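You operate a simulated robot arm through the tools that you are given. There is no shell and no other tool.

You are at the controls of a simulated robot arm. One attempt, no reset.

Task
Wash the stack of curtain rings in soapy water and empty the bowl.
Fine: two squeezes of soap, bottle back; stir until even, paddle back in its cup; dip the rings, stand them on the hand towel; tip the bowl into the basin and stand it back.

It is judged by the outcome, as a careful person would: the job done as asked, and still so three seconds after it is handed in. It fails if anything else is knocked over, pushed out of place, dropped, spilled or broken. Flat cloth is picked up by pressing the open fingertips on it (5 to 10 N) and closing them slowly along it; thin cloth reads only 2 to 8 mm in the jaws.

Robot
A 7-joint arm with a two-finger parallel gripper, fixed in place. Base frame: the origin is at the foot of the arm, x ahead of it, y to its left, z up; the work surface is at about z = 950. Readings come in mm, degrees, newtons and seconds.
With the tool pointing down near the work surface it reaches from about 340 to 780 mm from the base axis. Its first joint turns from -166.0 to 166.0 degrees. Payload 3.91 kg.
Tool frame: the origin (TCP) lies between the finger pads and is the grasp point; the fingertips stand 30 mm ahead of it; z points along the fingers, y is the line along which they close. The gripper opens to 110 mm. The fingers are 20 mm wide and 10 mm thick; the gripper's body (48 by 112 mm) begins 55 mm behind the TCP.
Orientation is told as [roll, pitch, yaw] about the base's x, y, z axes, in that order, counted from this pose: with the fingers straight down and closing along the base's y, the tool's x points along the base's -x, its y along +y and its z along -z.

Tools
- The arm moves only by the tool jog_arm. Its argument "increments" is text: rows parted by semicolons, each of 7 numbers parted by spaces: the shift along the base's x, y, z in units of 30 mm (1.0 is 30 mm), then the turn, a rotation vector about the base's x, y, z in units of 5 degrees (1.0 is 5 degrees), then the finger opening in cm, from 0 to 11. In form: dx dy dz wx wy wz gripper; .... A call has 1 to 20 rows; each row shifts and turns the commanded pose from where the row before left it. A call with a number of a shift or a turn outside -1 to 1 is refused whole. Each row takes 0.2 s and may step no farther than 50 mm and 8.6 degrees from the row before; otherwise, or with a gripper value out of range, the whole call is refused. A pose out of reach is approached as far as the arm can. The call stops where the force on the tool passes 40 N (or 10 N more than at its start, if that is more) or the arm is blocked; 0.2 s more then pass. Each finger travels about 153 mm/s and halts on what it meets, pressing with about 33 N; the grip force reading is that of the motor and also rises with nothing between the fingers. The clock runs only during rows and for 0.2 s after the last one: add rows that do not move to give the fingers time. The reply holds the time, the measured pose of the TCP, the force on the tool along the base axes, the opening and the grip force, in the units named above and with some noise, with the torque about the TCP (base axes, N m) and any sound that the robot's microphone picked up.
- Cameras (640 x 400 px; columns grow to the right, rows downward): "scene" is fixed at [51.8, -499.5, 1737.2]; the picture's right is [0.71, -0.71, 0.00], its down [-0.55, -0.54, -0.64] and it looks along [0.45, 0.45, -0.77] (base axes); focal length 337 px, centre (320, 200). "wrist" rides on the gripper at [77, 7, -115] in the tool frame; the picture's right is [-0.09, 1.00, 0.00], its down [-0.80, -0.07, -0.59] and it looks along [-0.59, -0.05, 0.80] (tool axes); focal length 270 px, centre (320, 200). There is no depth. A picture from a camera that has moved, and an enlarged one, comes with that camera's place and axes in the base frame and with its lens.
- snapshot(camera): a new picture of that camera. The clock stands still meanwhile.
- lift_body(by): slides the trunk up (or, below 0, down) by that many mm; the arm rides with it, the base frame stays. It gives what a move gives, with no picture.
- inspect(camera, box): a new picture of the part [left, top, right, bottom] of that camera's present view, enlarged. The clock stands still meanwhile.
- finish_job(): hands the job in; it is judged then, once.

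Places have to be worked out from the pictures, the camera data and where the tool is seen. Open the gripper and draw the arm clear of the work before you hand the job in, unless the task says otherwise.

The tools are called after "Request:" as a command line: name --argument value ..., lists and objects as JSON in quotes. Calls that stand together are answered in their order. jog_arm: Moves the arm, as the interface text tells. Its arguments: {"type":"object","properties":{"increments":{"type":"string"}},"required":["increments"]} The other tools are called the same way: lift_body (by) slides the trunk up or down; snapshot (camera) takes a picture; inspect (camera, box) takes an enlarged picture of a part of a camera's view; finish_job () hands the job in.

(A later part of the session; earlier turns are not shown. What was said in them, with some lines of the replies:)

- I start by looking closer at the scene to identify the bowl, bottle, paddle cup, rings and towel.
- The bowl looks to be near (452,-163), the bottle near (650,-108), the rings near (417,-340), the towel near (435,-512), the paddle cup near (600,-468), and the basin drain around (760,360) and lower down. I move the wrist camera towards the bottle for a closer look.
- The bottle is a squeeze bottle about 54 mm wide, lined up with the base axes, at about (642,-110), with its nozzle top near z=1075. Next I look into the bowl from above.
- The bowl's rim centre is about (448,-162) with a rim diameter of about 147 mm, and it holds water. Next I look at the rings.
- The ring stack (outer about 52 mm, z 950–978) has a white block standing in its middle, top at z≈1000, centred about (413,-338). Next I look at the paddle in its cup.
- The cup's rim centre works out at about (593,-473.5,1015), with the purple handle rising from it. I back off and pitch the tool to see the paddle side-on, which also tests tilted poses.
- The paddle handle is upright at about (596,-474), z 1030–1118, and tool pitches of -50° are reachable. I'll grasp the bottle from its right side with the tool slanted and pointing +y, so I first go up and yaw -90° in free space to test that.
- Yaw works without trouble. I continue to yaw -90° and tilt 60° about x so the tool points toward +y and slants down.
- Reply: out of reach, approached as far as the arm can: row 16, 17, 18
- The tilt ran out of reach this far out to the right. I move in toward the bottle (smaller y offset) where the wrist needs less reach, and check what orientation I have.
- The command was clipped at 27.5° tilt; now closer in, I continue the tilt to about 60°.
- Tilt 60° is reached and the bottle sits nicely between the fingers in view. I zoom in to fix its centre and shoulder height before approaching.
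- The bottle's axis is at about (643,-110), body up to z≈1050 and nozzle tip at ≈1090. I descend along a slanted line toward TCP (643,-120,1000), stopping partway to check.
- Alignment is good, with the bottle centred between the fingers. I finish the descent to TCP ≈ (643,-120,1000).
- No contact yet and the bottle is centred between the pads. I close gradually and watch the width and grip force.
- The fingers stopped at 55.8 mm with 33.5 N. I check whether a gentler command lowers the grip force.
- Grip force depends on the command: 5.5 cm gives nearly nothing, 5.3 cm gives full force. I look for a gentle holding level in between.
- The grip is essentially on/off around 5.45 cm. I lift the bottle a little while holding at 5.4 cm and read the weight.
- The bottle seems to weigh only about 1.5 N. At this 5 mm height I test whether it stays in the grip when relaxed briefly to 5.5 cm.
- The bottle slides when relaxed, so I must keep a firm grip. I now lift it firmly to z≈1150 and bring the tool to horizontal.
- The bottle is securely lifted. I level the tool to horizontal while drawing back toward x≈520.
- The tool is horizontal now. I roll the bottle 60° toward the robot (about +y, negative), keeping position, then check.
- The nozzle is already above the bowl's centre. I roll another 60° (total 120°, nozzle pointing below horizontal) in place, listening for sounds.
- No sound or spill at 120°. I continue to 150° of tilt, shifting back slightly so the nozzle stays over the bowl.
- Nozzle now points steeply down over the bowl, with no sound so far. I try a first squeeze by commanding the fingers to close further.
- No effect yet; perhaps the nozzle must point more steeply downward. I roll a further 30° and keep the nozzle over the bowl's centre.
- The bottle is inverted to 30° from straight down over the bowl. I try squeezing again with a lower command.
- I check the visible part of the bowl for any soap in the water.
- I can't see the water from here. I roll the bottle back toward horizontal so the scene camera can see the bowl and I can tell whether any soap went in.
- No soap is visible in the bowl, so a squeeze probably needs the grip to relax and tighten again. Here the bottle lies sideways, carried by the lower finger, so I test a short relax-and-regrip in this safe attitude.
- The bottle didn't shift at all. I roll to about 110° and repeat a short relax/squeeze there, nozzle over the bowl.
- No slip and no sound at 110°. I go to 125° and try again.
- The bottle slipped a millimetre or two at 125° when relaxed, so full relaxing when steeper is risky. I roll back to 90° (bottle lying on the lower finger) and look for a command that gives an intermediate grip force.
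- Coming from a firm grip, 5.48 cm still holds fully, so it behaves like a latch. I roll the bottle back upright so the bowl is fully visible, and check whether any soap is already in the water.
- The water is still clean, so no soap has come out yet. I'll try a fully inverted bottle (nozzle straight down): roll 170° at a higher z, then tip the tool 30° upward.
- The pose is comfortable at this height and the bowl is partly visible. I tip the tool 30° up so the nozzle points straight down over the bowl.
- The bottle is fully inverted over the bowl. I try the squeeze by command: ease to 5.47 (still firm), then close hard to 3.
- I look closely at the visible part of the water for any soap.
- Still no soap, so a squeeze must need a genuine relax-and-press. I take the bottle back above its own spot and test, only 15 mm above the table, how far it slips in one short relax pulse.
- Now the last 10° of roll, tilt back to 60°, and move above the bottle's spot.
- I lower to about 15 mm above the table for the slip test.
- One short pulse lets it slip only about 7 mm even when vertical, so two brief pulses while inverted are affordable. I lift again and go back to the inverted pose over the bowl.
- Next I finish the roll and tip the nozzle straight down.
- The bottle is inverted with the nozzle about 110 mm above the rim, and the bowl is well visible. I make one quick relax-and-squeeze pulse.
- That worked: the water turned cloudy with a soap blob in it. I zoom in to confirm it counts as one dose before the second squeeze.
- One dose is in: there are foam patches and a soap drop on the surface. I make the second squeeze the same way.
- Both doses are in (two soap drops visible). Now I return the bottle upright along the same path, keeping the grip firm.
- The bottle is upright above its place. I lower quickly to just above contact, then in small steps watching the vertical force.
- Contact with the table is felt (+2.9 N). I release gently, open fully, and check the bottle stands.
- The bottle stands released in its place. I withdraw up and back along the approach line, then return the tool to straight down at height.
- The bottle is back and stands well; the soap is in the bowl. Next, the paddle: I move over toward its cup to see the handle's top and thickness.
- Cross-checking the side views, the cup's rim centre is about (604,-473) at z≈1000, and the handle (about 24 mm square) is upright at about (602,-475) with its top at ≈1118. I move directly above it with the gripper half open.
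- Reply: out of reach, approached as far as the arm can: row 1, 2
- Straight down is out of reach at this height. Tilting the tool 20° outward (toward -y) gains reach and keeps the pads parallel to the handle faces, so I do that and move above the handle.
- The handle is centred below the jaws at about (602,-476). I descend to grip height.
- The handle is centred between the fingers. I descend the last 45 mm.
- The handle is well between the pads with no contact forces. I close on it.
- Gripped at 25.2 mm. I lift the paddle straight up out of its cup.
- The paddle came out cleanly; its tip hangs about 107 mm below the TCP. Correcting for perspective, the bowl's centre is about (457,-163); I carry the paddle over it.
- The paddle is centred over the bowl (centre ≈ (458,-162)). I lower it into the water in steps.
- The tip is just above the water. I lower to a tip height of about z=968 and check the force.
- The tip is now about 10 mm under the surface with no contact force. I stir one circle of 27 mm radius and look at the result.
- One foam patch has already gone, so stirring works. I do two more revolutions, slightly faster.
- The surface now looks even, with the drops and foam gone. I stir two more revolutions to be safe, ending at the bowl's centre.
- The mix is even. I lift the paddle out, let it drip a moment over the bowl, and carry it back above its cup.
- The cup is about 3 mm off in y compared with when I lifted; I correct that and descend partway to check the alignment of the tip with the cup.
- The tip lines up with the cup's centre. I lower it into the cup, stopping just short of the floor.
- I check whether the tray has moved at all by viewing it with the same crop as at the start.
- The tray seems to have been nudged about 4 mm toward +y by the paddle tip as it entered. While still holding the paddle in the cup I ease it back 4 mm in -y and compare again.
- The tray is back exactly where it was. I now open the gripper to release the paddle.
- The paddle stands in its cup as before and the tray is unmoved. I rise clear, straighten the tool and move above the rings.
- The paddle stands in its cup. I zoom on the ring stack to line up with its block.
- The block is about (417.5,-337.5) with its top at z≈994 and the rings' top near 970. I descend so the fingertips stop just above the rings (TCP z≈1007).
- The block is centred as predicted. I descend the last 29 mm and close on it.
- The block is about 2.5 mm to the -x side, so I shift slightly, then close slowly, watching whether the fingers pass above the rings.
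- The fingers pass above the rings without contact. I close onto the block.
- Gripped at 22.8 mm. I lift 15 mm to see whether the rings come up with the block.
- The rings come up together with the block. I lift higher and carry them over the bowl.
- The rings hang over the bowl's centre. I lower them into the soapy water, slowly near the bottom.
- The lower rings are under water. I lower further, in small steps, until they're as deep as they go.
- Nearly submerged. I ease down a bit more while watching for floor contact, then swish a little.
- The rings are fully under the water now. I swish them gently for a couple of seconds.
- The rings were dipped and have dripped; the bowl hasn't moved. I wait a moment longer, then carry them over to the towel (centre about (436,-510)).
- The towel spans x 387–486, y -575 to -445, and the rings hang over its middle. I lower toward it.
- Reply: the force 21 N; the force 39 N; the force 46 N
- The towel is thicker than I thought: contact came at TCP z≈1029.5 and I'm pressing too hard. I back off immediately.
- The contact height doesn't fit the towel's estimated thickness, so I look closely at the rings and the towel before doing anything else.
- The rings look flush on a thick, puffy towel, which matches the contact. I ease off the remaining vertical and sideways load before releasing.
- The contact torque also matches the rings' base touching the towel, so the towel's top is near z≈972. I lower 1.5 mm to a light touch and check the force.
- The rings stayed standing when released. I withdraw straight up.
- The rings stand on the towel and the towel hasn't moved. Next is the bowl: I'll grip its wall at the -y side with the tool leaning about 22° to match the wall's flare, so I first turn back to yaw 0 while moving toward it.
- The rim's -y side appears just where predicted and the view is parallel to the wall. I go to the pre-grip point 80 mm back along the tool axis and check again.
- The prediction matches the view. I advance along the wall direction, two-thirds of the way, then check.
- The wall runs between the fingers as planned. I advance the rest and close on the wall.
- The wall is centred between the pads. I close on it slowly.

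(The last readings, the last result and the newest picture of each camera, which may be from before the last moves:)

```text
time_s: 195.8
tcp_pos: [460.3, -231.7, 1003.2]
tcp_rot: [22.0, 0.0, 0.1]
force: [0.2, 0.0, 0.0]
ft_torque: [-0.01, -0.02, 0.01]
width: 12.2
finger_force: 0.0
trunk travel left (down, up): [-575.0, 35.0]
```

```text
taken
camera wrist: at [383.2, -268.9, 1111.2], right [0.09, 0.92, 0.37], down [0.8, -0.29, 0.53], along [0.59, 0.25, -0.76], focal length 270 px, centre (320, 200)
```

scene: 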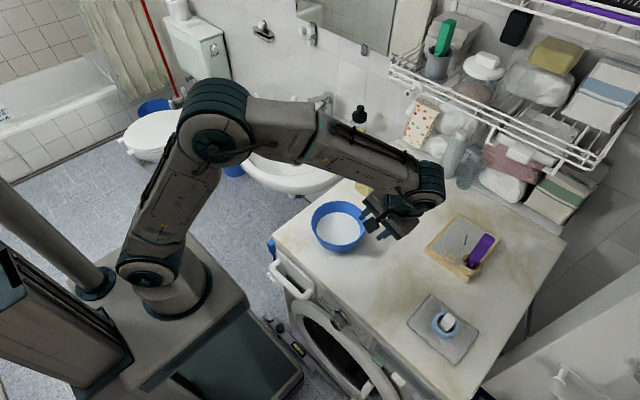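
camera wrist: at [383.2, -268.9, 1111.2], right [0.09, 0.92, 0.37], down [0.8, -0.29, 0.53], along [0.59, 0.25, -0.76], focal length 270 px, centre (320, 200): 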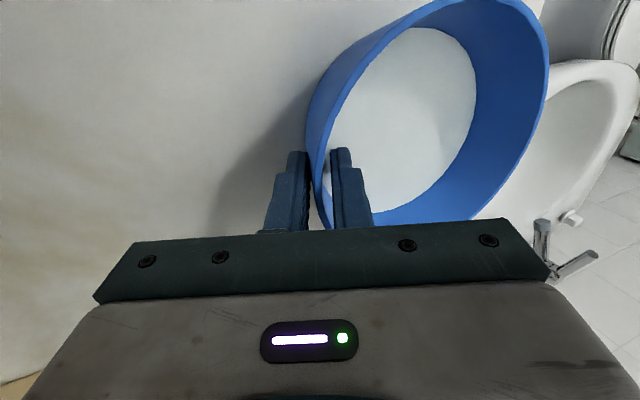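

Request:
jog_arm --increments "0 0 0 0 0 0 0.9;0 0 0 0 0 0 0.7;0 0 0 0 0 0 0.5;0 0 0 0 0 0 0.3;0 0 0 0 0 0 0;0 0 0 0 0 0 0"

Request:
snapshot --camera "wrist"

Request:
inspect --camera "scene" --box '[300, 160, 420, 260]'

```text
time_s: 197.2
tcp_pos: [460.4, -232.7, 1002.6]
tcp_rot: [22.0, 0.0, 0.1]
force: [-0.4, 0.2, -3.4]
ft_torque: [-0.18, 0.02, 0.02]
width: 2.1
finger_force: 32.9
trunk travel left (down, up): [-575.0, 35.0]
```

```text
taken
camera wrist: at [383.4, -269.0, 1111.0], right [0.09, 0.92, 0.37], down [0.8, -0.29, 0.52], along [0.59, 0.25, -0.77], focal length 270 px, centre (320, 200)
```

wrist: 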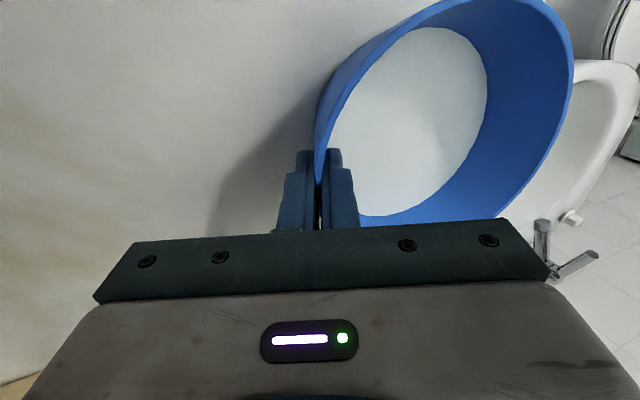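

```text
4.00 times, centred on (360, 210) of scene
camera zoom: at [51.8, -499.5, 1737.2], right [0.71, -0.71, 0.0], down [-0.55, -0.54, -0.64], along [0.45, 0.45, -0.77], focal length 1346 px, centre (160, 160)
```

zoom: 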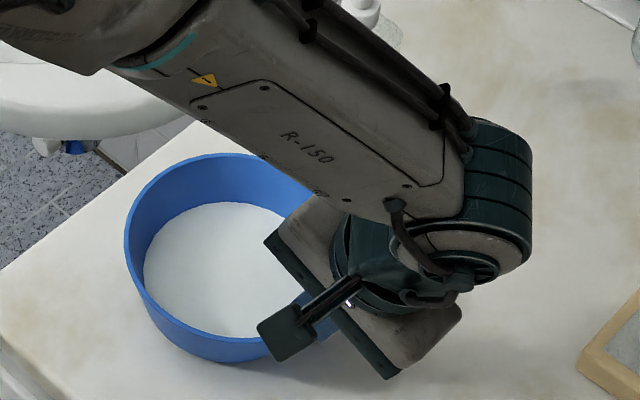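

The wall is gripped (2.1 mm). The bowl tilted by a couple of degrees to match the pads, so I lift a few millimetres and level it with a small roll.

Request:
jog_arm --increments "0 0 0.2 -0.25 0 0 0;0 0 0.3 -0.25 0 0 0;0 0 0.3 0 0 0 0;0 0 0 0 0 0 0"

Request:
snapshot --camera "wrist"

Request:
inspect --camera "scene" --box '[300, 160, 420, 260]'

```text
time_s: 198.2
tcp_pos: [460.9, -233.2, 1028.9]
tcp_rot: [19.5, 0.0, 0.1]
force: [-0.9, 0.3, -3.8]
ft_torque: [-0.21, 0.01, -0.01]
width: 2.4
finger_force: 33.2
trunk travel left (down, up): [-575.0, 35.0]
```

```text
taken
camera wrist: at [383.2, -264.8, 1138.8], right [0.09, 0.94, 0.33], down [0.8, -0.26, 0.54], along [0.59, 0.22, -0.78], focal length 270 px, centre (320, 200)
```

wrist: 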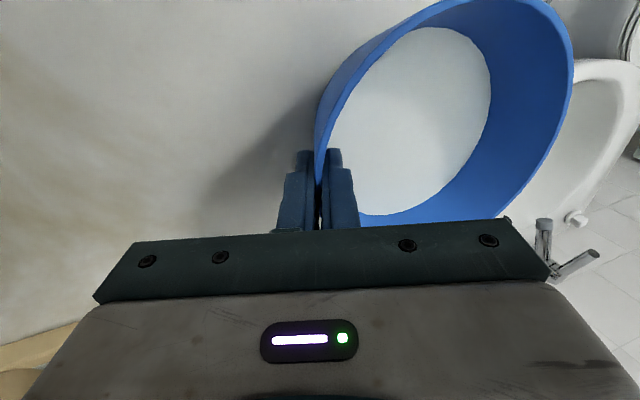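

```text
4.00 times, centred on (360, 210) of scene
camera zoom: at [51.8, -499.5, 1737.2], right [0.71, -0.71, 0.0], down [-0.55, -0.54, -0.64], along [0.45, 0.45, -0.77], focal length 1346 px, centre (160, 160)
```

zoom: 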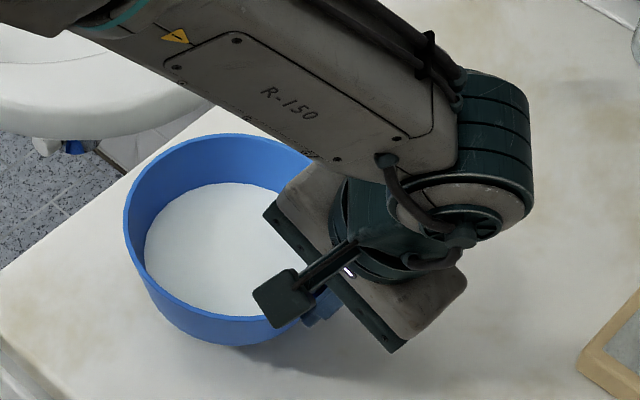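

The bowl is held steadily (about 3.8 N, level). I lift it to z≈1075 and carry it smoothly leftward, clear of the bottle.

Request:
jog_arm --increments "0 0 0.6 0 0 0 0;0 0 0.6 0 0 0 0;0 0.3 0.4 0 0 0 0;0 0.6 0 0 0 0 0;0 0.8 0 0 0 0 0;0 0.8 0 0 0 0 0;0 0.8 0 0 0 0 0;0 0.8 0 0 0 0 0;0 0.8 0 0 0 0 0;0 0.8 0 0 0 0 0;0 0.8 0 0 0 0 0;0 0.8 0 0 0 0 0;0 0.6 0 0 0 0 0;0 0.3 0 0 0 0 0;0 0 0 0 0 0 0"

Request:
snapshot --camera "scene"

Request:
snapshot --camera "wrist"

```text
time_s: 201.4
tcp_pos: [461.3, 13.8, 1076.0]
tcp_rot: [19.5, 0.0, 0.0]
force: [-0.3, 0.0, -4.0]
ft_torque: [-0.19, 0.0, 0.03]
width: 2.2
finger_force: 32.8
trunk travel left (down, up): [-575.0, 35.0]
```

```text
taken
```

scene: 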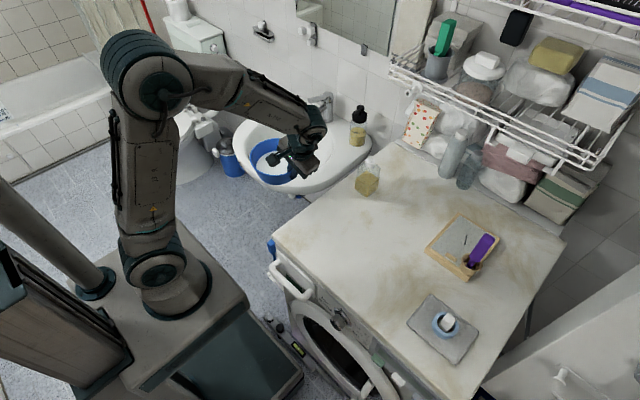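

```text
taken
camera wrist: at [383.9, -18.2, 1186.0], right [0.09, 0.94, 0.33], down [0.8, -0.26, 0.54], along [0.59, 0.22, -0.78], focal length 270 px, centre (320, 200)
```

wrist: 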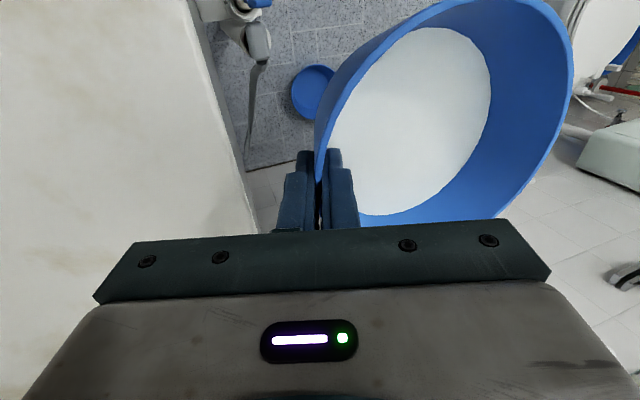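

The bowl rides steadily. I bring it over the basin, toward TCP (690,255).

Request:
jog_arm --increments "0.3 0.3 0 0 0 0 0;0.6 0.6 0 0 0 0 0;0.65 0.68 0 0 0 0 0;0.65 0.68 0 0 0 0 0;0.65 0.68 0 0 0 0 0;0.65 0.68 0 0 0 0 0;0.65 0.68 0 0 0 0 0;0.65 0.68 0 0 0 0 0;0.65 0.68 0 0 0 0 0;0.65 0.68 0 0 0 0 0;0.65 0.68 0 0 0 0 0;0.6 0.68 0 0 0 0 0;0.4 0.5 0 0 0 0 0;0.2 0.25 0 0 0 0 0;0 0 0 0 0 0 0"

Request:
snapshot --camera "scene"

Request:
snapshot --camera "wrist"

```text
time_s: 204.6
tcp_pos: [700.7, 265.9, 1076.5]
tcp_rot: [19.5, 0.0, 0.0]
force: [0.2, -0.1, -3.3]
ft_torque: [-0.26, 0.0, 0.01]
width: 2.3
finger_force: 32.8
trunk travel left (down, up): [-575.0, 35.0]
```

```text
taken
```

scene: 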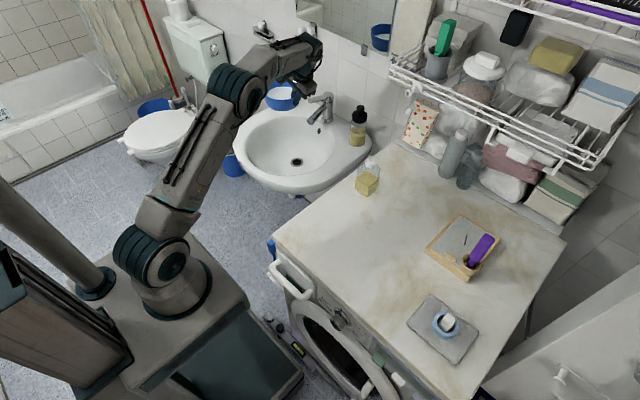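

```text
taken
camera wrist: at [624.5, 234.3, 1186.6], right [0.09, 0.94, 0.33], down [0.8, -0.26, 0.54], along [0.59, 0.22, -0.78], focal length 270 px, centre (320, 200)
```

wrist: 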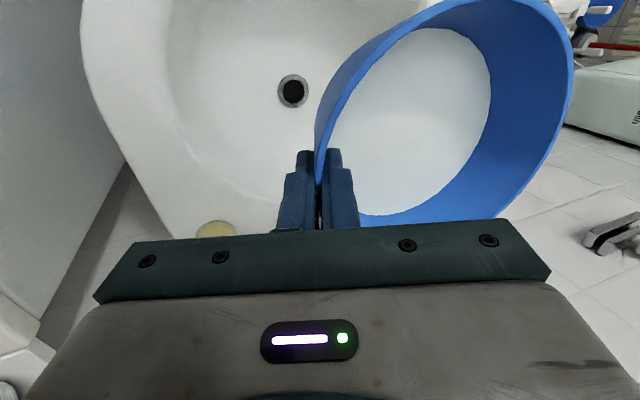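

The bowl is right over the basin (drain seen near (747,342)). I lower it and begin tipping toward -x: first to 15°, while shifting a little deeper over the basin.

Request:
jog_arm --increments "0.1 0 -0.4 0 0 0 0;0.15 0 -0.5 0 -0.5 0 0;0.15 0 -0.5 0 -0.5 0 0;0.15 0 -0.5 0 -0.5 0 0;0.15 0 -0.5 0 -0.5 0 0;0.15 0 -0.5 0 -0.5 0 0;0.15 0 -0.3 0 -0.5 0 0;0 0 0 0 0 0 0"

Request:
snapshot --camera "wrist"

Request:
inspect --camera "scene" --box '[220, 20, 400, 200]'

```text
time_s: 206.4
tcp_pos: [731.1, 265.8, 980.5]
tcp_rot: [19.5, -15.1, -0.1]
force: [0.3, -0.2, -3.2]
ft_torque: [-0.27, 0.02, -0.06]
width: 2.4
finger_force: 32.9
trunk travel left (down, up): [-575.0, 35.0]
```

```text
taken
camera wrist: at [627.7, 234.2, 1066.5], right [0.0, 0.94, 0.34], down [0.63, -0.26, 0.73], along [0.77, 0.22, -0.6], focal length 270 px, centre (320, 200)
```

wrist: 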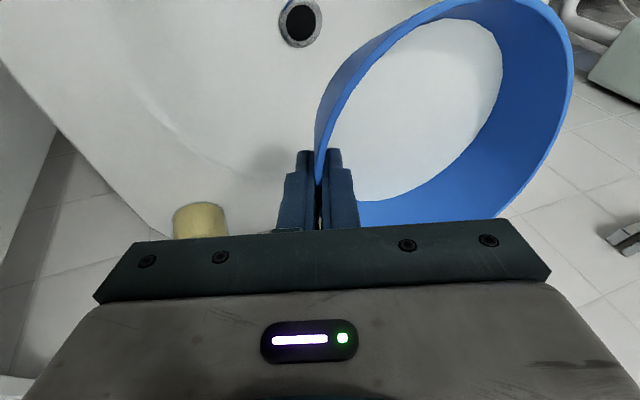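

```text
2.22 times, centred on (310, 110) of scene
camera zoom: at [51.8, -499.5, 1737.2], right [0.71, -0.71, 0.0], down [-0.55, -0.54, -0.64], along [0.45, 0.45, -0.77], focal length 748 px, centre (342, 400)
```

zoom: 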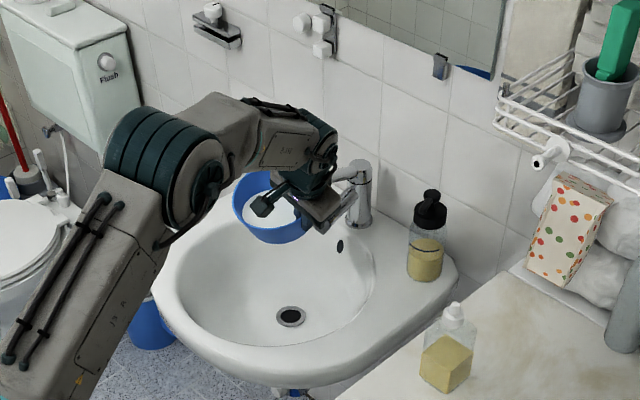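

The water stays level as the bowl tilts, all still inside the bowl. I continue tipping slowly over the basin.

Request:
jog_arm --increments "0 0 0 0 -0.5 0 0;0 0 0 0 -0.5 0 0;0 0 0 0 -0.5 0 0;0 0 0 0 -0.5 0 0;0 0 0 0 -0.5 0 0;0 0 0 0 -0.5 0 0;0 0 0 0 -0.5 0 0;0 0 0 0 -0.5 0 0;0 0 0 0 -0.5 0 0;0 0 0 0 -0.5 0 0;0 0 0 0 0 0 0;0 0 0 0 0 0 0"

Request:
snapshot --camera "wrist"

Request:
inspect --camera "scene" --box '[220, 20, 400, 200]'

```text
time_s: 209.0
tcp_pos: [729.8, 265.6, 981.2]
tcp_rot: [19.5, -40.1, 0.1]
force: [-0.5, 0.0, -3.2]
ft_torque: [-0.21, 0.08, -0.02]
width: 2.3
finger_force: 32.4
trunk travel left (down, up): [-575.0, 35.0]
```

```text
taken
camera wrist: at [599.7, 234.3, 1015.4], right [-0.15, 0.94, 0.31], down [0.27, -0.26, 0.93], along [0.95, 0.22, -0.21], focal length 270 px, centre (320, 200)
```

wrist: 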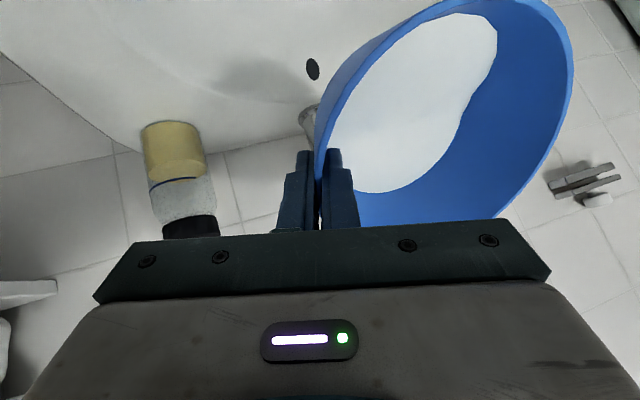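

```text
2.22 times, centred on (310, 110) of scene
camera zoom: at [51.8, -499.5, 1737.2], right [0.71, -0.71, 0.0], down [-0.55, -0.54, -0.64], along [0.45, 0.45, -0.77], focal length 748 px, centre (342, 400)
```

zoom: 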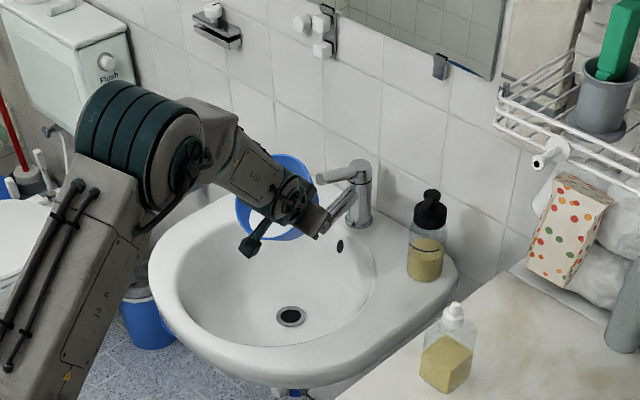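

At 40° the water is just at the lip, above the middle of the basin. I continue tipping at a slow rate.

Request:
jog_arm --increments "0 0 0 0 -0.4 0 0;0 0 0 0 -0.4 0 0;0 0 0 0 -0.4 0 0;0 0 0 0 -0.4 0 0;0 0 0 0 -0.4 0 0;0 0 0 0 0 0 0;0 0 0 0 0 0 0;0 0 0 0 0 0 0"

Request:
snapshot --camera "wrist"

Request:
inspect --camera "scene" --box '[220, 20, 400, 200]'

```text
time_s: 210.8
tcp_pos: [729.1, 266.9, 981.4]
tcp_rot: [19.5, -50.0, 0.2]
force: [0.0, -0.8, -3.4]
ft_torque: [-0.22, 0.06, 0.01]
width: 2.1
finger_force: 33.5
trunk travel left (down, up): [-575.0, 35.0]
```

```text
taken
camera wrist: at [595.1, 234.4, 992.5], right [-0.2, 0.94, 0.28], down [0.1, -0.26, 0.96], along [0.97, 0.22, -0.05], focal length 270 px, centre (320, 200)
```

wrist: 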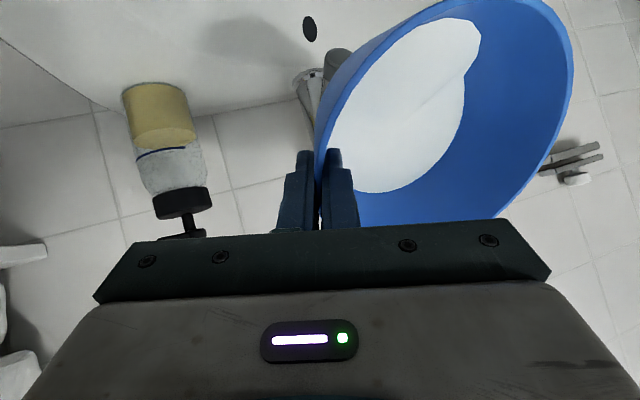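

```text
2.22 times, centred on (310, 110) of scene
camera zoom: at [51.8, -499.5, 1737.2], right [0.71, -0.71, 0.0], down [-0.55, -0.54, -0.64], along [0.45, 0.45, -0.77], focal length 748 px, centre (342, 400)
```

zoom: 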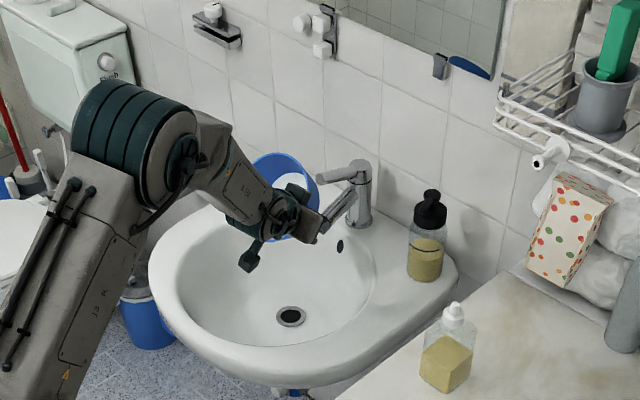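

Still mostly full at 50°. I keep tipping toward 70°.

Request:
jog_arm --increments "0 0 0 0 -0.4 0 0;0 0 0 0 -0.4 0 0;0 0 0 0 -0.4 0 0;0 0 0 0 -0.4 0 0;0 0 0 0 -0.4 0 0;0 0 0 0 0 0 0;0 0 0 0 0 0 0;0 0 0 0 0 0 0"

Request:
snapshot --camera "wrist"

Request:
jog_arm --increments "0 0 0 0 -0.4 0 0;0 0 0 0 -0.4 0 0;0 0 0 0 -0.4 0 0;0 0 0 0 -0.4 0 0;0 0 0 0 -0.4 0 0;0 0 0 0 0 0 0;0 0 0 0 0 0 0;0 0 0 0 0 0 0"

Request:
snapshot --camera "wrist"

Request:
inspect --camera "scene" --box '[220, 20, 400, 200]'

```text
time_s: 212.6
tcp_pos: [728.9, 266.8, 980.9]
tcp_rot: [19.4, -60.0, 0.2]
force: [-0.5, -0.4, -2.3]
ft_torque: [-0.2, 0.09, -0.01]
width: 2.2
finger_force: 33.0
trunk travel left (down, up): [-575.0, 35.0]
```

```text
taken
camera wrist: at [595.9, 234.8, 969.6], right [-0.24, 0.94, 0.24], down [-0.06, -0.26, 0.96], along [0.97, 0.22, 0.12], focal length 270 px, centre (320, 200)
```

wrist: 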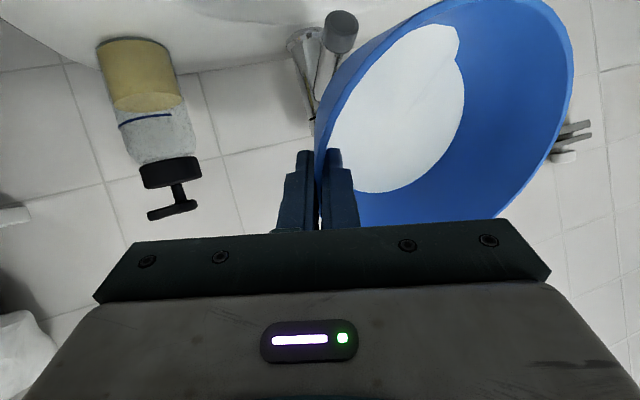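

```text
time_s: 214.4
tcp_pos: [728.7, 266.1, 982.7]
tcp_rot: [19.5, -70.1, 0.0]
force: [0.6, -0.1, -3.0]
ft_torque: [-0.2, 0.06, -0.01]
width: 2.4
finger_force: 32.9
trunk travel left (down, up): [-575.0, 35.0]
```

```text
taken
camera wrist: at [599.2, 234.7, 946.5], right [-0.28, 0.94, 0.2], down [-0.23, -0.26, 0.94], along [0.93, 0.22, 0.29], focal length 270 px, centre (320, 200)
```

wrist: 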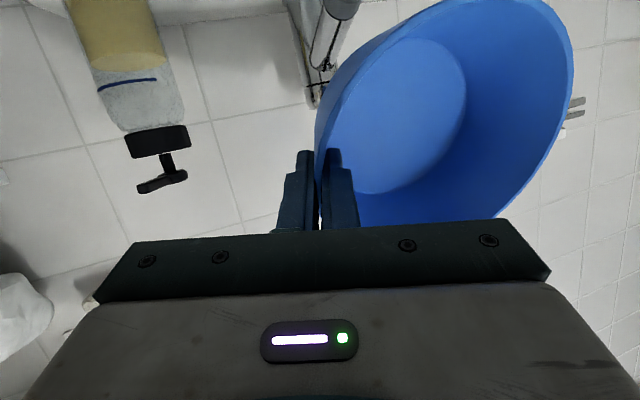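

```text
2.22 times, centred on (310, 110) of scene
camera zoom: at [51.8, -499.5, 1737.2], right [0.71, -0.71, 0.0], down [-0.55, -0.54, -0.64], along [0.45, 0.45, -0.77], focal length 748 px, centre (342, 400)
```

zoom: 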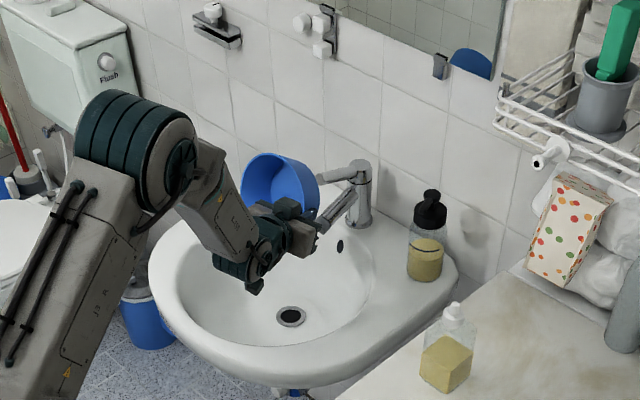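

The bowl's inside is now plain blue: it has emptied into the basin. I tip a bit further and hold to drain fully.

Request:
jog_arm --increments "0 0 0 0 -0.6 0 0;0 0 0 0 -0.6 0 0;0 0 0 0 -0.6 0 0;0 0 0 0 -0.6 0 0;0 0 0 0 -0.6 0 0;0 0 0 0 -0.6 0 0;0 0 0 0 0 0 0;0 0 0 0 0 0 0;0 0 0 0 0 0 0;0 0 0 0 0 0 0;0 0 0 0 0 0 0;0 0 0 0 0 0 0;0 0 0 0 0 0 0;0 0 0 0 0 0 0"

Request:
snapshot --camera "wrist"

Request:
snapshot --camera "scene"

```text
time_s: 217.4
tcp_pos: [729.6, 265.7, 981.0]
tcp_rot: [18.3, -88.1, 1.2]
force: [-0.4, 0.7, -2.7]
ft_torque: [-0.24, 0.1, 0.02]
width: 2.2
finger_force: 33.3
trunk travel left (down, up): [-575.0, 35.0]
```

```text
taken
camera wrist: at [616.3, 234.6, 907.6], right [-0.33, 0.94, 0.1], down [-0.51, -0.26, 0.82], along [0.8, 0.22, 0.56], focal length 270 px, centre (320, 200)
```

wrist: 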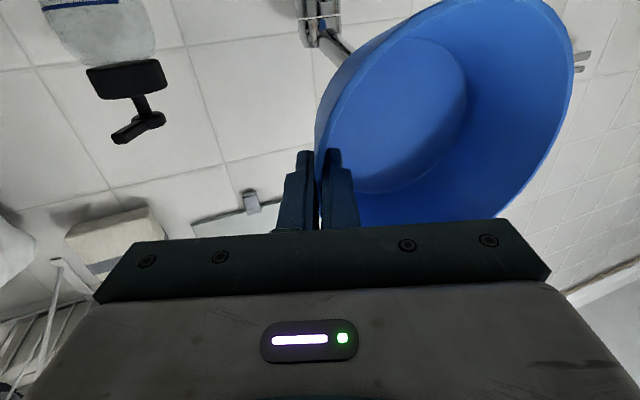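

```text
taken
```

scene: 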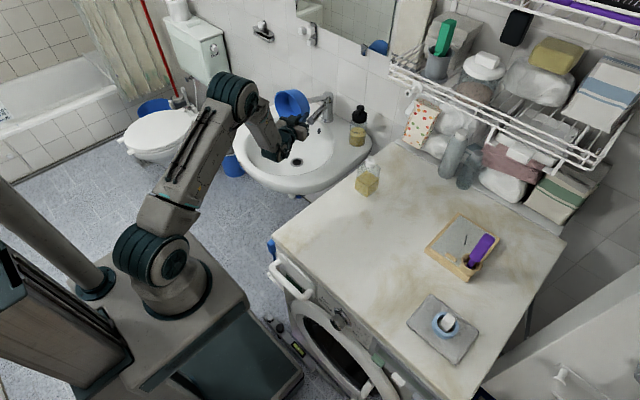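

The bowl is empty and nothing else is disturbed. I bring it back level while raising it.

Request:
jog_arm --increments "0 0 0.1 0 1 0 0;0 0 0.15 0 1 0 0;0 0 0.2 0 1 0 0;0 0 0.2 0 1 0 0;0 0 0.2 0 1 0 0;0 0 0.2 0 1 0 0;0 0 0.2 0 1 0 0;0 0 0.2 0 1 0 0;0 0 0.2 0 1 0 0;-0.1 0 0.2 0 1 0 0;-0.1 0 0.2 0 1 0 0;-0.1 0 0.2 0 1 0 0;-0.1 0 0.2 0 1 0 0;-0.2 0 0.2 0 1 0 0;-0.2 0 0.2 0 1 0 0;-0.2 0 0.2 0 1 0 0;-0.2 0 0.2 0 1 0 0;0 0 0 0 0.6 0 0;0 0 0 0 0 0 0"

Request:
snapshot --camera "wrist"

Request:
snapshot --camera "scene"

```text
time_s: 221.4
tcp_pos: [693.4, 265.0, 1079.5]
tcp_rot: [19.5, 0.1, 0.0]
force: [0.2, -0.6, -2.7]
ft_torque: [-0.24, 0.01, 0.01]
width: 2.2
finger_force: 33.3
trunk travel left (down, up): [-575.0, 35.0]
```

```text
taken
camera wrist: at [617.2, 234.5, 1189.6], right [0.09, 0.94, 0.33], down [0.8, -0.27, 0.54], along [0.59, 0.22, -0.78], focal length 270 px, centre (320, 200)
```

wrist: 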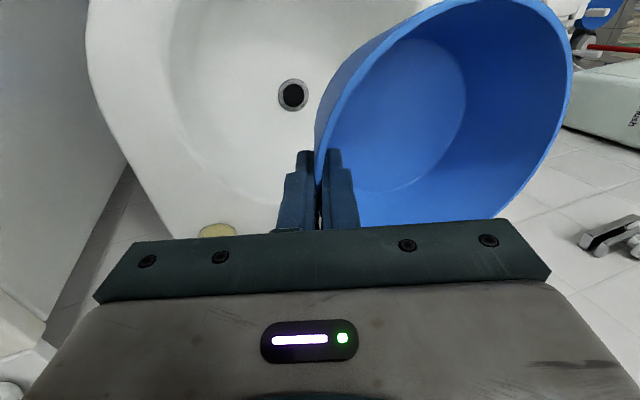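

```text
taken
```

scene: 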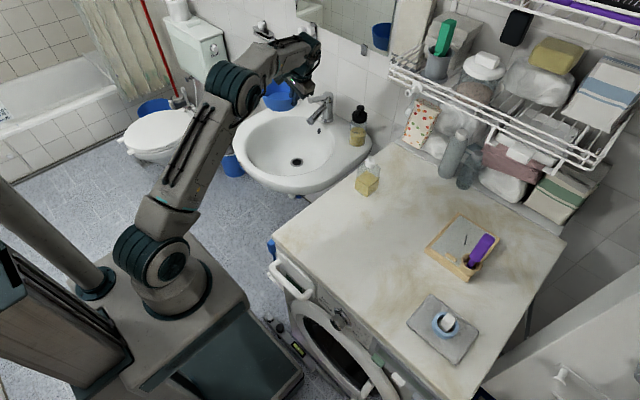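

The bowl is empty and level. I carry it back along the same route, to above its original place.

Request:
jog_arm --increments "-0.645 -0.697 0 0 0 0 0;-0.645 -0.697 0 0 0 0 0;-0.645 -0.697 0 0 0 0 0;-0.645 -0.697 0 0 0 0 0;-0.645 -0.697 0 0 0 0 0;-0.645 -0.697 0 0 0 0 0;-0.645 -0.697 0 0 0 0 0;-0.645 -0.697 0 0 0 0 0;-0.645 -0.697 0 0 0 0 0;-0.645 -0.697 0 0 0 0 0;-0.645 -0.697 0 0 0 0 0;-0.645 -0.697 0 0 0 0 0;0 0 0 0 0 0 0"

Request:
jog_arm --increments "0 -0.8 0 0 0 0 0;0 -0.8 0 0 0 0 0;0 -0.8 0 0 0 0 0;0 -0.8 0 0 0 0 0;0 -0.8 0 0 0 0 0;0 -0.8 0 0 0 0 0;0 -0.8 0 0 0 0 0;0 -0.8 0 0 0 0 0;0 -0.8 0 0 0 0 0;0 -0.8 0 0 0 0 0;0 0 0 0 0 0 0;0 0 0 0 0 0 0"

Request:
inspect --camera "scene" --box '[290, 140, 450, 260]'

Request:
snapshot --camera "wrist"

```text
time_s: 224.2
tcp_pos: [459.6, 16.5, 1079.4]
tcp_rot: [19.5, -0.1, 0.0]
force: [0.4, -0.2, -3.2]
ft_torque: [-0.21, 0.03, 0.02]
width: 2.2
finger_force: 32.9
trunk travel left (down, up): [-575.0, 35.0]
```

```text
time_s: 226.8
tcp_pos: [462.0, -226.4, 1080.0]
tcp_rot: [19.5, 0.0, 0.0]
force: [-0.3, -0.3, -2.8]
ft_torque: [-0.24, -0.01, 0.01]
width: 2.3
finger_force: 33.6
trunk travel left (down, up): [-575.0, 35.0]
```

```text
3.33 times, centred on (370, 200) of scene
camera zoom: at [51.8, -499.5, 1737.2], right [0.71, -0.71, 0.0], down [-0.55, -0.54, -0.64], along [0.45, 0.45, -0.77], focal length 1122 px, centre (153, 200)
```

zoom: 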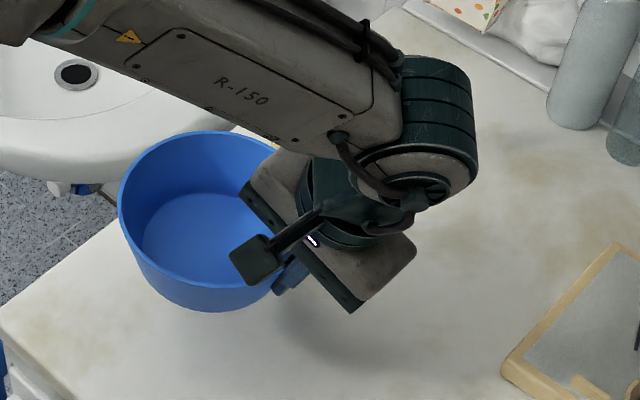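

```text
taken
camera wrist: at [384.6, -258.8, 1189.9], right [0.09, 0.94, 0.33], down [0.8, -0.26, 0.54], along [0.59, 0.22, -0.78], focal length 270 px, centre (320, 200)
```

wrist: 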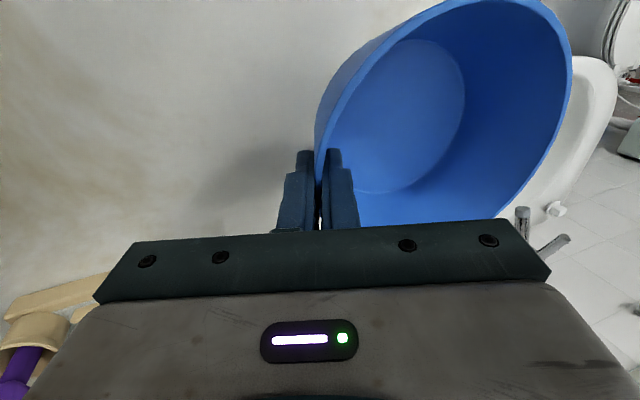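

I shift to the exact original x,y, then lower to just above the table.

Request:
jog_arm --increments "-0.04 -0.21 -0.5 0 0 0 0;0 0 -0.8 0 0 0 0;0 0 -0.6 0 0 0 0;0 0 -0.25 0 0 0 0;0 0 0 0 0 0 0;0 0 0 0 0 0 0"

Request:
inspect --camera "scene" --box '[290, 140, 450, 260]'

```text
time_s: 228.2
tcp_pos: [460.7, -231.8, 1016.5]
tcp_rot: [19.5, 0.1, 0.1]
force: [0.3, -0.4, -2.6]
ft_torque: [-0.22, 0.03, -0.02]
width: 2.1
finger_force: 33.3
trunk travel left (down, up): [-575.0, 35.0]
```

```text
3.33 times, centred on (370, 200) of scene
camera zoom: at [51.8, -499.5, 1737.2], right [0.71, -0.71, 0.0], down [-0.55, -0.54, -0.64], along [0.45, 0.45, -0.77], focal length 1122 px, centre (153, 200)
```

zoom: 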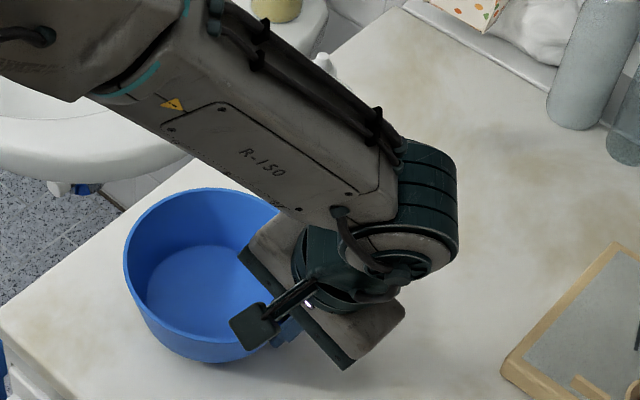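

Compared with the start image the far side still rides slightly high (about 1.5°). I trim the roll and lower in small steps, watching force and torque.

Request:
jog_arm --increments "0 0 -0.1 -0.3 0 0 0;0 0 -0.1 0 0 0 0;0 0 0 0 0 0 0"

Request:
jog_arm --increments "0 0 -0.06 0 0 0 0;0 0 0 0 0 0 0"

Request:
jog_arm --increments "0 0 -0.06 0 0 0 0;0 0 0 0 0 0 0"

```text
time_s: 229.0
tcp_pos: [458.7, -232.9, 1009.3]
tcp_rot: [18.0, -0.1, 0.1]
force: [0.8, -0.5, -2.5]
ft_torque: [-0.23, -0.02, -0.04]
width: 2.1
finger_force: 33.0
trunk travel left (down, up): [-575.0, 35.0]
```

```text
time_s: 229.6
tcp_pos: [459.6, -231.4, 1006.0]
tcp_rot: [18.1, 0.1, 0.0]
force: [0.3, 0.5, -3.9]
ft_torque: [-0.24, -0.02, -0.03]
width: 2.0
finger_force: 32.8
trunk travel left (down, up): [-575.0, 35.0]
```

```text
time_s: 230.2
tcp_pos: [459.8, -232.0, 1005.3]
tcp_rot: [18.0, 0.0, -0.1]
force: [-0.6, 0.1, -2.9]
ft_torque: [-0.25, 0.0, 0.02]
width: 2.1
finger_force: 33.2
trunk travel left (down, up): [-575.0, 35.0]
```

Request:
jog_arm --increments "0 0 -0.05 0 0 0 0;0 0 0 0 0 0 0"

Request:
jog_arm --increments "0 0 -0.05 0 0 0 0;0 0 0 0 0 0 0"

Request:
inspect --camera "scene" --box '[290, 140, 450, 260]'

```text
time_s: 230.8
tcp_pos: [458.5, -231.8, 1003.8]
tcp_rot: [18.0, -0.1, 0.0]
force: [1.8, -0.5, 3.8]
ft_torque: [-0.16, -0.02, 0.02]
width: 2.3
finger_force: 33.2
trunk travel left (down, up): [-575.0, 35.0]
```

```text
time_s: 231.4
tcp_pos: [458.8, -232.3, 1004.6]
tcp_rot: [17.9, -0.1, 0.0]
force: [2.9, 0.0, 19.5]
ft_torque: [0.09, -0.15, -0.02]
width: 2.4
finger_force: 32.7
trunk travel left (down, up): [-575.0, 35.0]
```

```text
3.33 times, centred on (370, 200) of scene
camera zoom: at [51.8, -499.5, 1737.2], right [0.71, -0.71, 0.0], down [-0.55, -0.54, -0.64], along [0.45, 0.45, -0.77], focal length 1122 px, centre (153, 200)
```

zoom: 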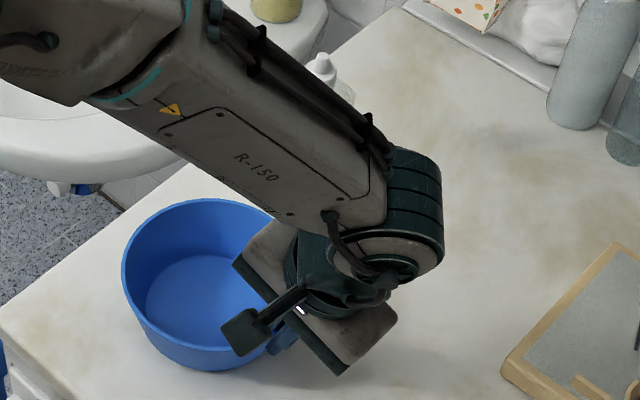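

The near edge touches first, so the far side is still a bit high. I ease up and roll another 2° to set it flat.

Request:
jog_arm --increments "0 0 0.06 0 0 0 0;0 0 0 -0.4 0 0 0;0 0 0 0 0 0 0"

Request:
jog_arm --increments "0 0 -0.03 0 0 0 0;0 0 0 0 0 0 0"

Request:
inspect --camera "scene" --box '[290, 140, 450, 260]'

```text
time_s: 232.2
tcp_pos: [459.7, -231.4, 1005.9]
tcp_rot: [16.0, 0.0, 0.2]
force: [0.7, 2.4, 5.7]
ft_torque: [0.69, -0.52, 0.1]
width: 2.2
finger_force: 32.7
trunk travel left (down, up): [-575.0, 35.0]
```

```text
time_s: 232.8
tcp_pos: [458.6, -230.7, 1004.4]
tcp_rot: [16.1, -0.1, 0.1]
force: [2.4, 3.4, 10.8]
ft_torque: [0.76, -0.2, 0.11]
width: 2.2
finger_force: 32.7
trunk travel left (down, up): [-575.0, 35.0]
```

```text
3.33 times, centred on (370, 200) of scene
camera zoom: at [51.8, -499.5, 1737.2], right [0.71, -0.71, 0.0], down [-0.55, -0.54, -0.64], along [0.45, 0.45, -0.77], focal length 1122 px, centre (153, 200)
```

zoom: 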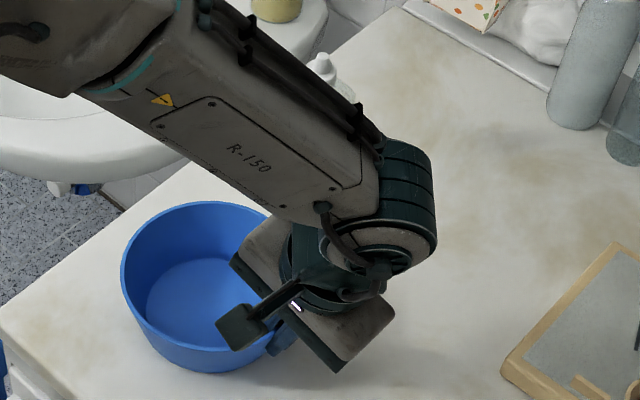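

The contact is now spread across the base, so the bowl sits flat and within about 2 mm of its original place. I ease the pressure and open the fingers.

Request:
jog_arm --increments "0 0 0.03 0 0 0 0;0 0 0 0 0 0 0"

Request:
jog_arm --increments "0 0 0 0 0 0 0.4;0 0 0 0 0 0 0.8;0 0 0 0 0 0 1.5;0 0 0 0 0 0 2.5;0 0 0 0 0 0 4;0 0 0 0 0 0 5;0 0 0 0 0 0 5"

Request:
snapshot --camera "wrist"

Request:
inspect --camera "scene" --box '[290, 140, 450, 260]'

```text
time_s: 233.4
tcp_pos: [459.1, -230.9, 1004.7]
tcp_rot: [16.0, 0.0, 0.0]
force: [1.8, 3.7, 7.1]
ft_torque: [0.74, -0.48, 0.03]
width: 2.1
finger_force: 32.8
trunk travel left (down, up): [-575.0, 35.0]
```

```text
time_s: 235.0
tcp_pos: [458.2, -230.6, 1004.7]
tcp_rot: [16.1, 0.0, 0.0]
force: [-0.3, -0.1, -0.2]
ft_torque: [0.01, 0.01, 0.02]
width: 50.0
finger_force: 0.1
trunk travel left (down, up): [-575.0, 35.0]
```

```text
taken
camera wrist: at [382.5, -256.1, 1115.8], right [0.09, 0.96, 0.27], down [0.8, -0.23, 0.55], along [0.59, 0.17, -0.79], focal length 270 px, centre (320, 200)
```

wrist: 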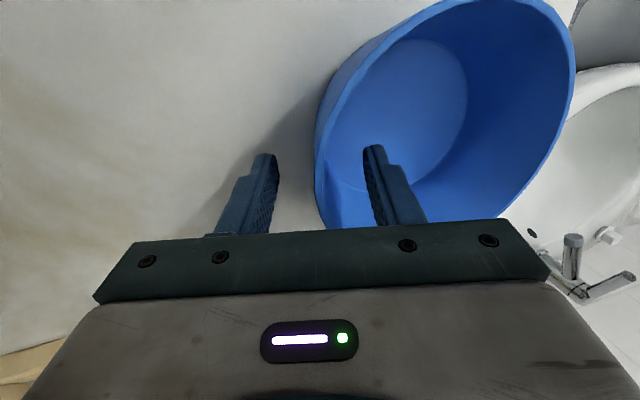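

```text
3.33 times, centred on (370, 200) of scene
camera zoom: at [51.8, -499.5, 1737.2], right [0.71, -0.71, 0.0], down [-0.55, -0.54, -0.64], along [0.45, 0.45, -0.77], focal length 1122 px, centre (153, 200)
```

zoom: 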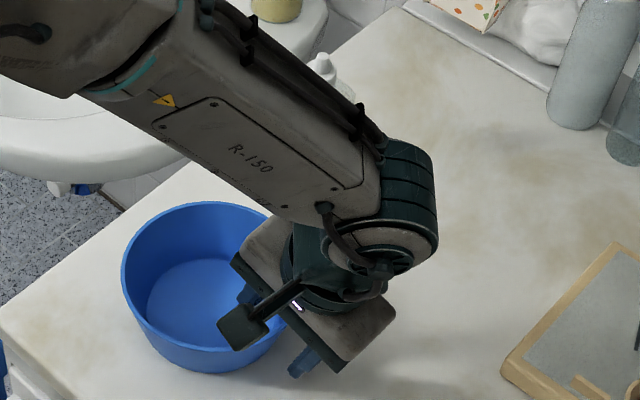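

The bowl stands on its own. I withdraw along the tool axis, then raise and straighten the tool, moving clear of the work.

Request:
jog_arm --increments "0 -0.28 0.9 0 0 0 5;0 -0.28 0.96 0 0 0 5;0 -0.28 0.96 0 0 0 5;0 -0.28 0.96 0 0 0 6;0 0 0.9 -1 0 0 8;0 0 0.9 -1 0 0 9;0 0 0.9 -1 0 0 10;0 0 0.6 -0.2 0 0 11;0 0.5 0.9 0 0 0 11;0 0.5 0.9 0 0 0 11;-0.5 0.8 0.5 0 0 0 11;-0.5 0.8 0.2 0 0 0 11;0 0 0 0 0 0 11"

Request:
snapshot --camera "scene"

Request:
snapshot --camera "wrist"

```text
time_s: 237.8
tcp_pos: [429.6, -188.9, 1289.4]
tcp_rot: [0.1, -0.1, -0.1]
force: [0.2, 0.2, 0.2]
ft_torque: [0.03, 0.0, -0.02]
width: 110.1
finger_force: 0.0
trunk travel left (down, up): [-575.0, 35.0]
```

```text
taken
```

scene: 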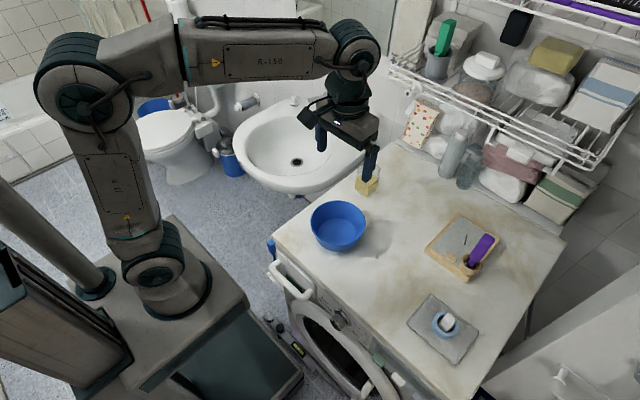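

```text
taken
camera wrist: at [352.1, -181.4, 1404.4], right [0.09, 1.0, 0.0], down [0.8, -0.07, 0.59], along [0.59, -0.05, -0.8], focal length 270 px, centre (320, 200)
```

wrist: 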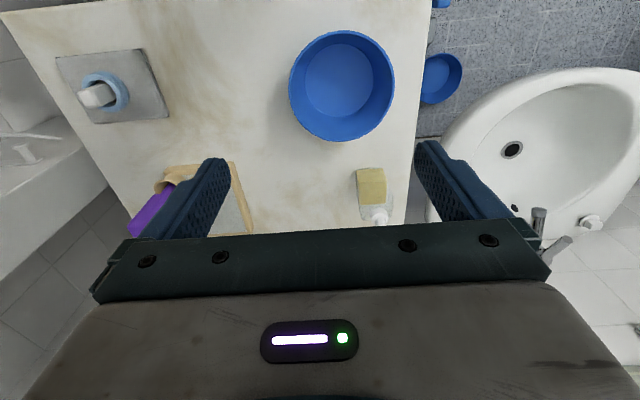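

All items look in place. I zoom in for a last check of each before handing in.

Request:
inspect --camera "scene" --box '[290, 140, 450, 260]'

Request:
inspect --camera "scene" --box '[390, 200, 520, 370]'

Request:
inspect --camera "scene" --box '[220, 60, 400, 210]'

```text
3.33 times, centred on (370, 200) of scene
camera zoom: at [51.8, -499.5, 1737.2], right [0.71, -0.71, 0.0], down [-0.55, -0.54, -0.64], along [0.45, 0.45, -0.77], focal length 1122 px, centre (153, 200)
```

zoom: 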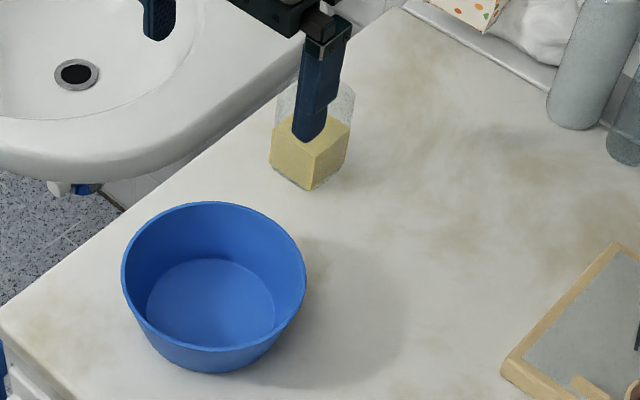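

```text
2.35 times, centred on (455, 285) of scene
camera zoom: at [51.8, -499.5, 1737.2], right [0.71, -0.71, 0.0], down [-0.55, -0.54, -0.64], along [0.45, 0.45, -0.77], focal length 792 px, centre (2, 0)
```

zoom: 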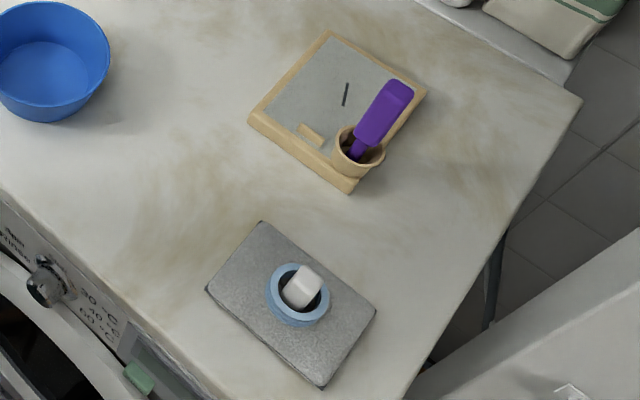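

```text
2.67 times, centred on (310, 135) of scene
camera zoom: at [51.8, -499.5, 1737.2], right [0.71, -0.71, 0.0], down [-0.55, -0.54, -0.64], along [0.45, 0.45, -0.77], focal length 898 px, centre (347, 373)
```

zoom: 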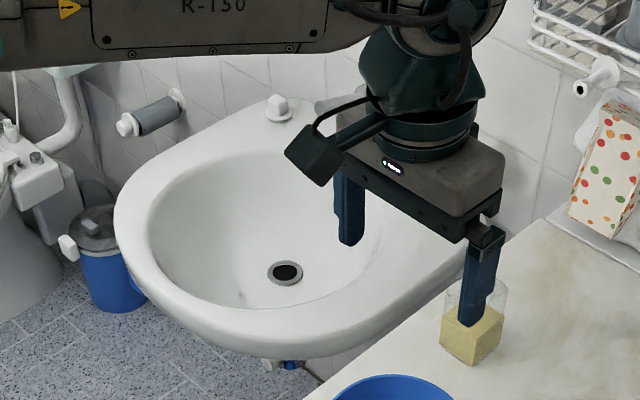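

The job is done: the bowl is empty and stands within about 3 mm of its spot, and the bottle and paddle are back. The rings stand on the towel, and the gripper is open and clear. I hand it in.

Request:
finish_job

```text
The job is handed in.
```

I washed the curtain rings in soapy water and emptied the bowl into the basin. The job is handed in; the hand-in reply gave no verdict.

| Step | How it ended |
|---|---|
| **Soap** | Two squeezes went into the bowl, and the bottle stands back in its original place. |
| **Stirring** | Stirred until the soap and foam were gone and the water looked even. The paddle is back in its cup. |
| **Rings** | Dipped fully under the water, swished and drained. They stand on the hand towel, which did not move. |
| **Bowl** | Tipped over the basin until empty, then stood back about 3 mm from where it was. |

- **Tray nudge:** putting the paddle back pushed its tray about 4 mm. I moved it back, and it matched its starting position in the picture.
- **Towel pressure:** I pressed the rings onto the towel harder than intended for a moment, up to about 45 N, because the towel was thicker than I judged. I saw no damage or shift.

I saw nothing knocked over, spilled or broken in the final pictures. The gripper is open and the arm is clear of the work.
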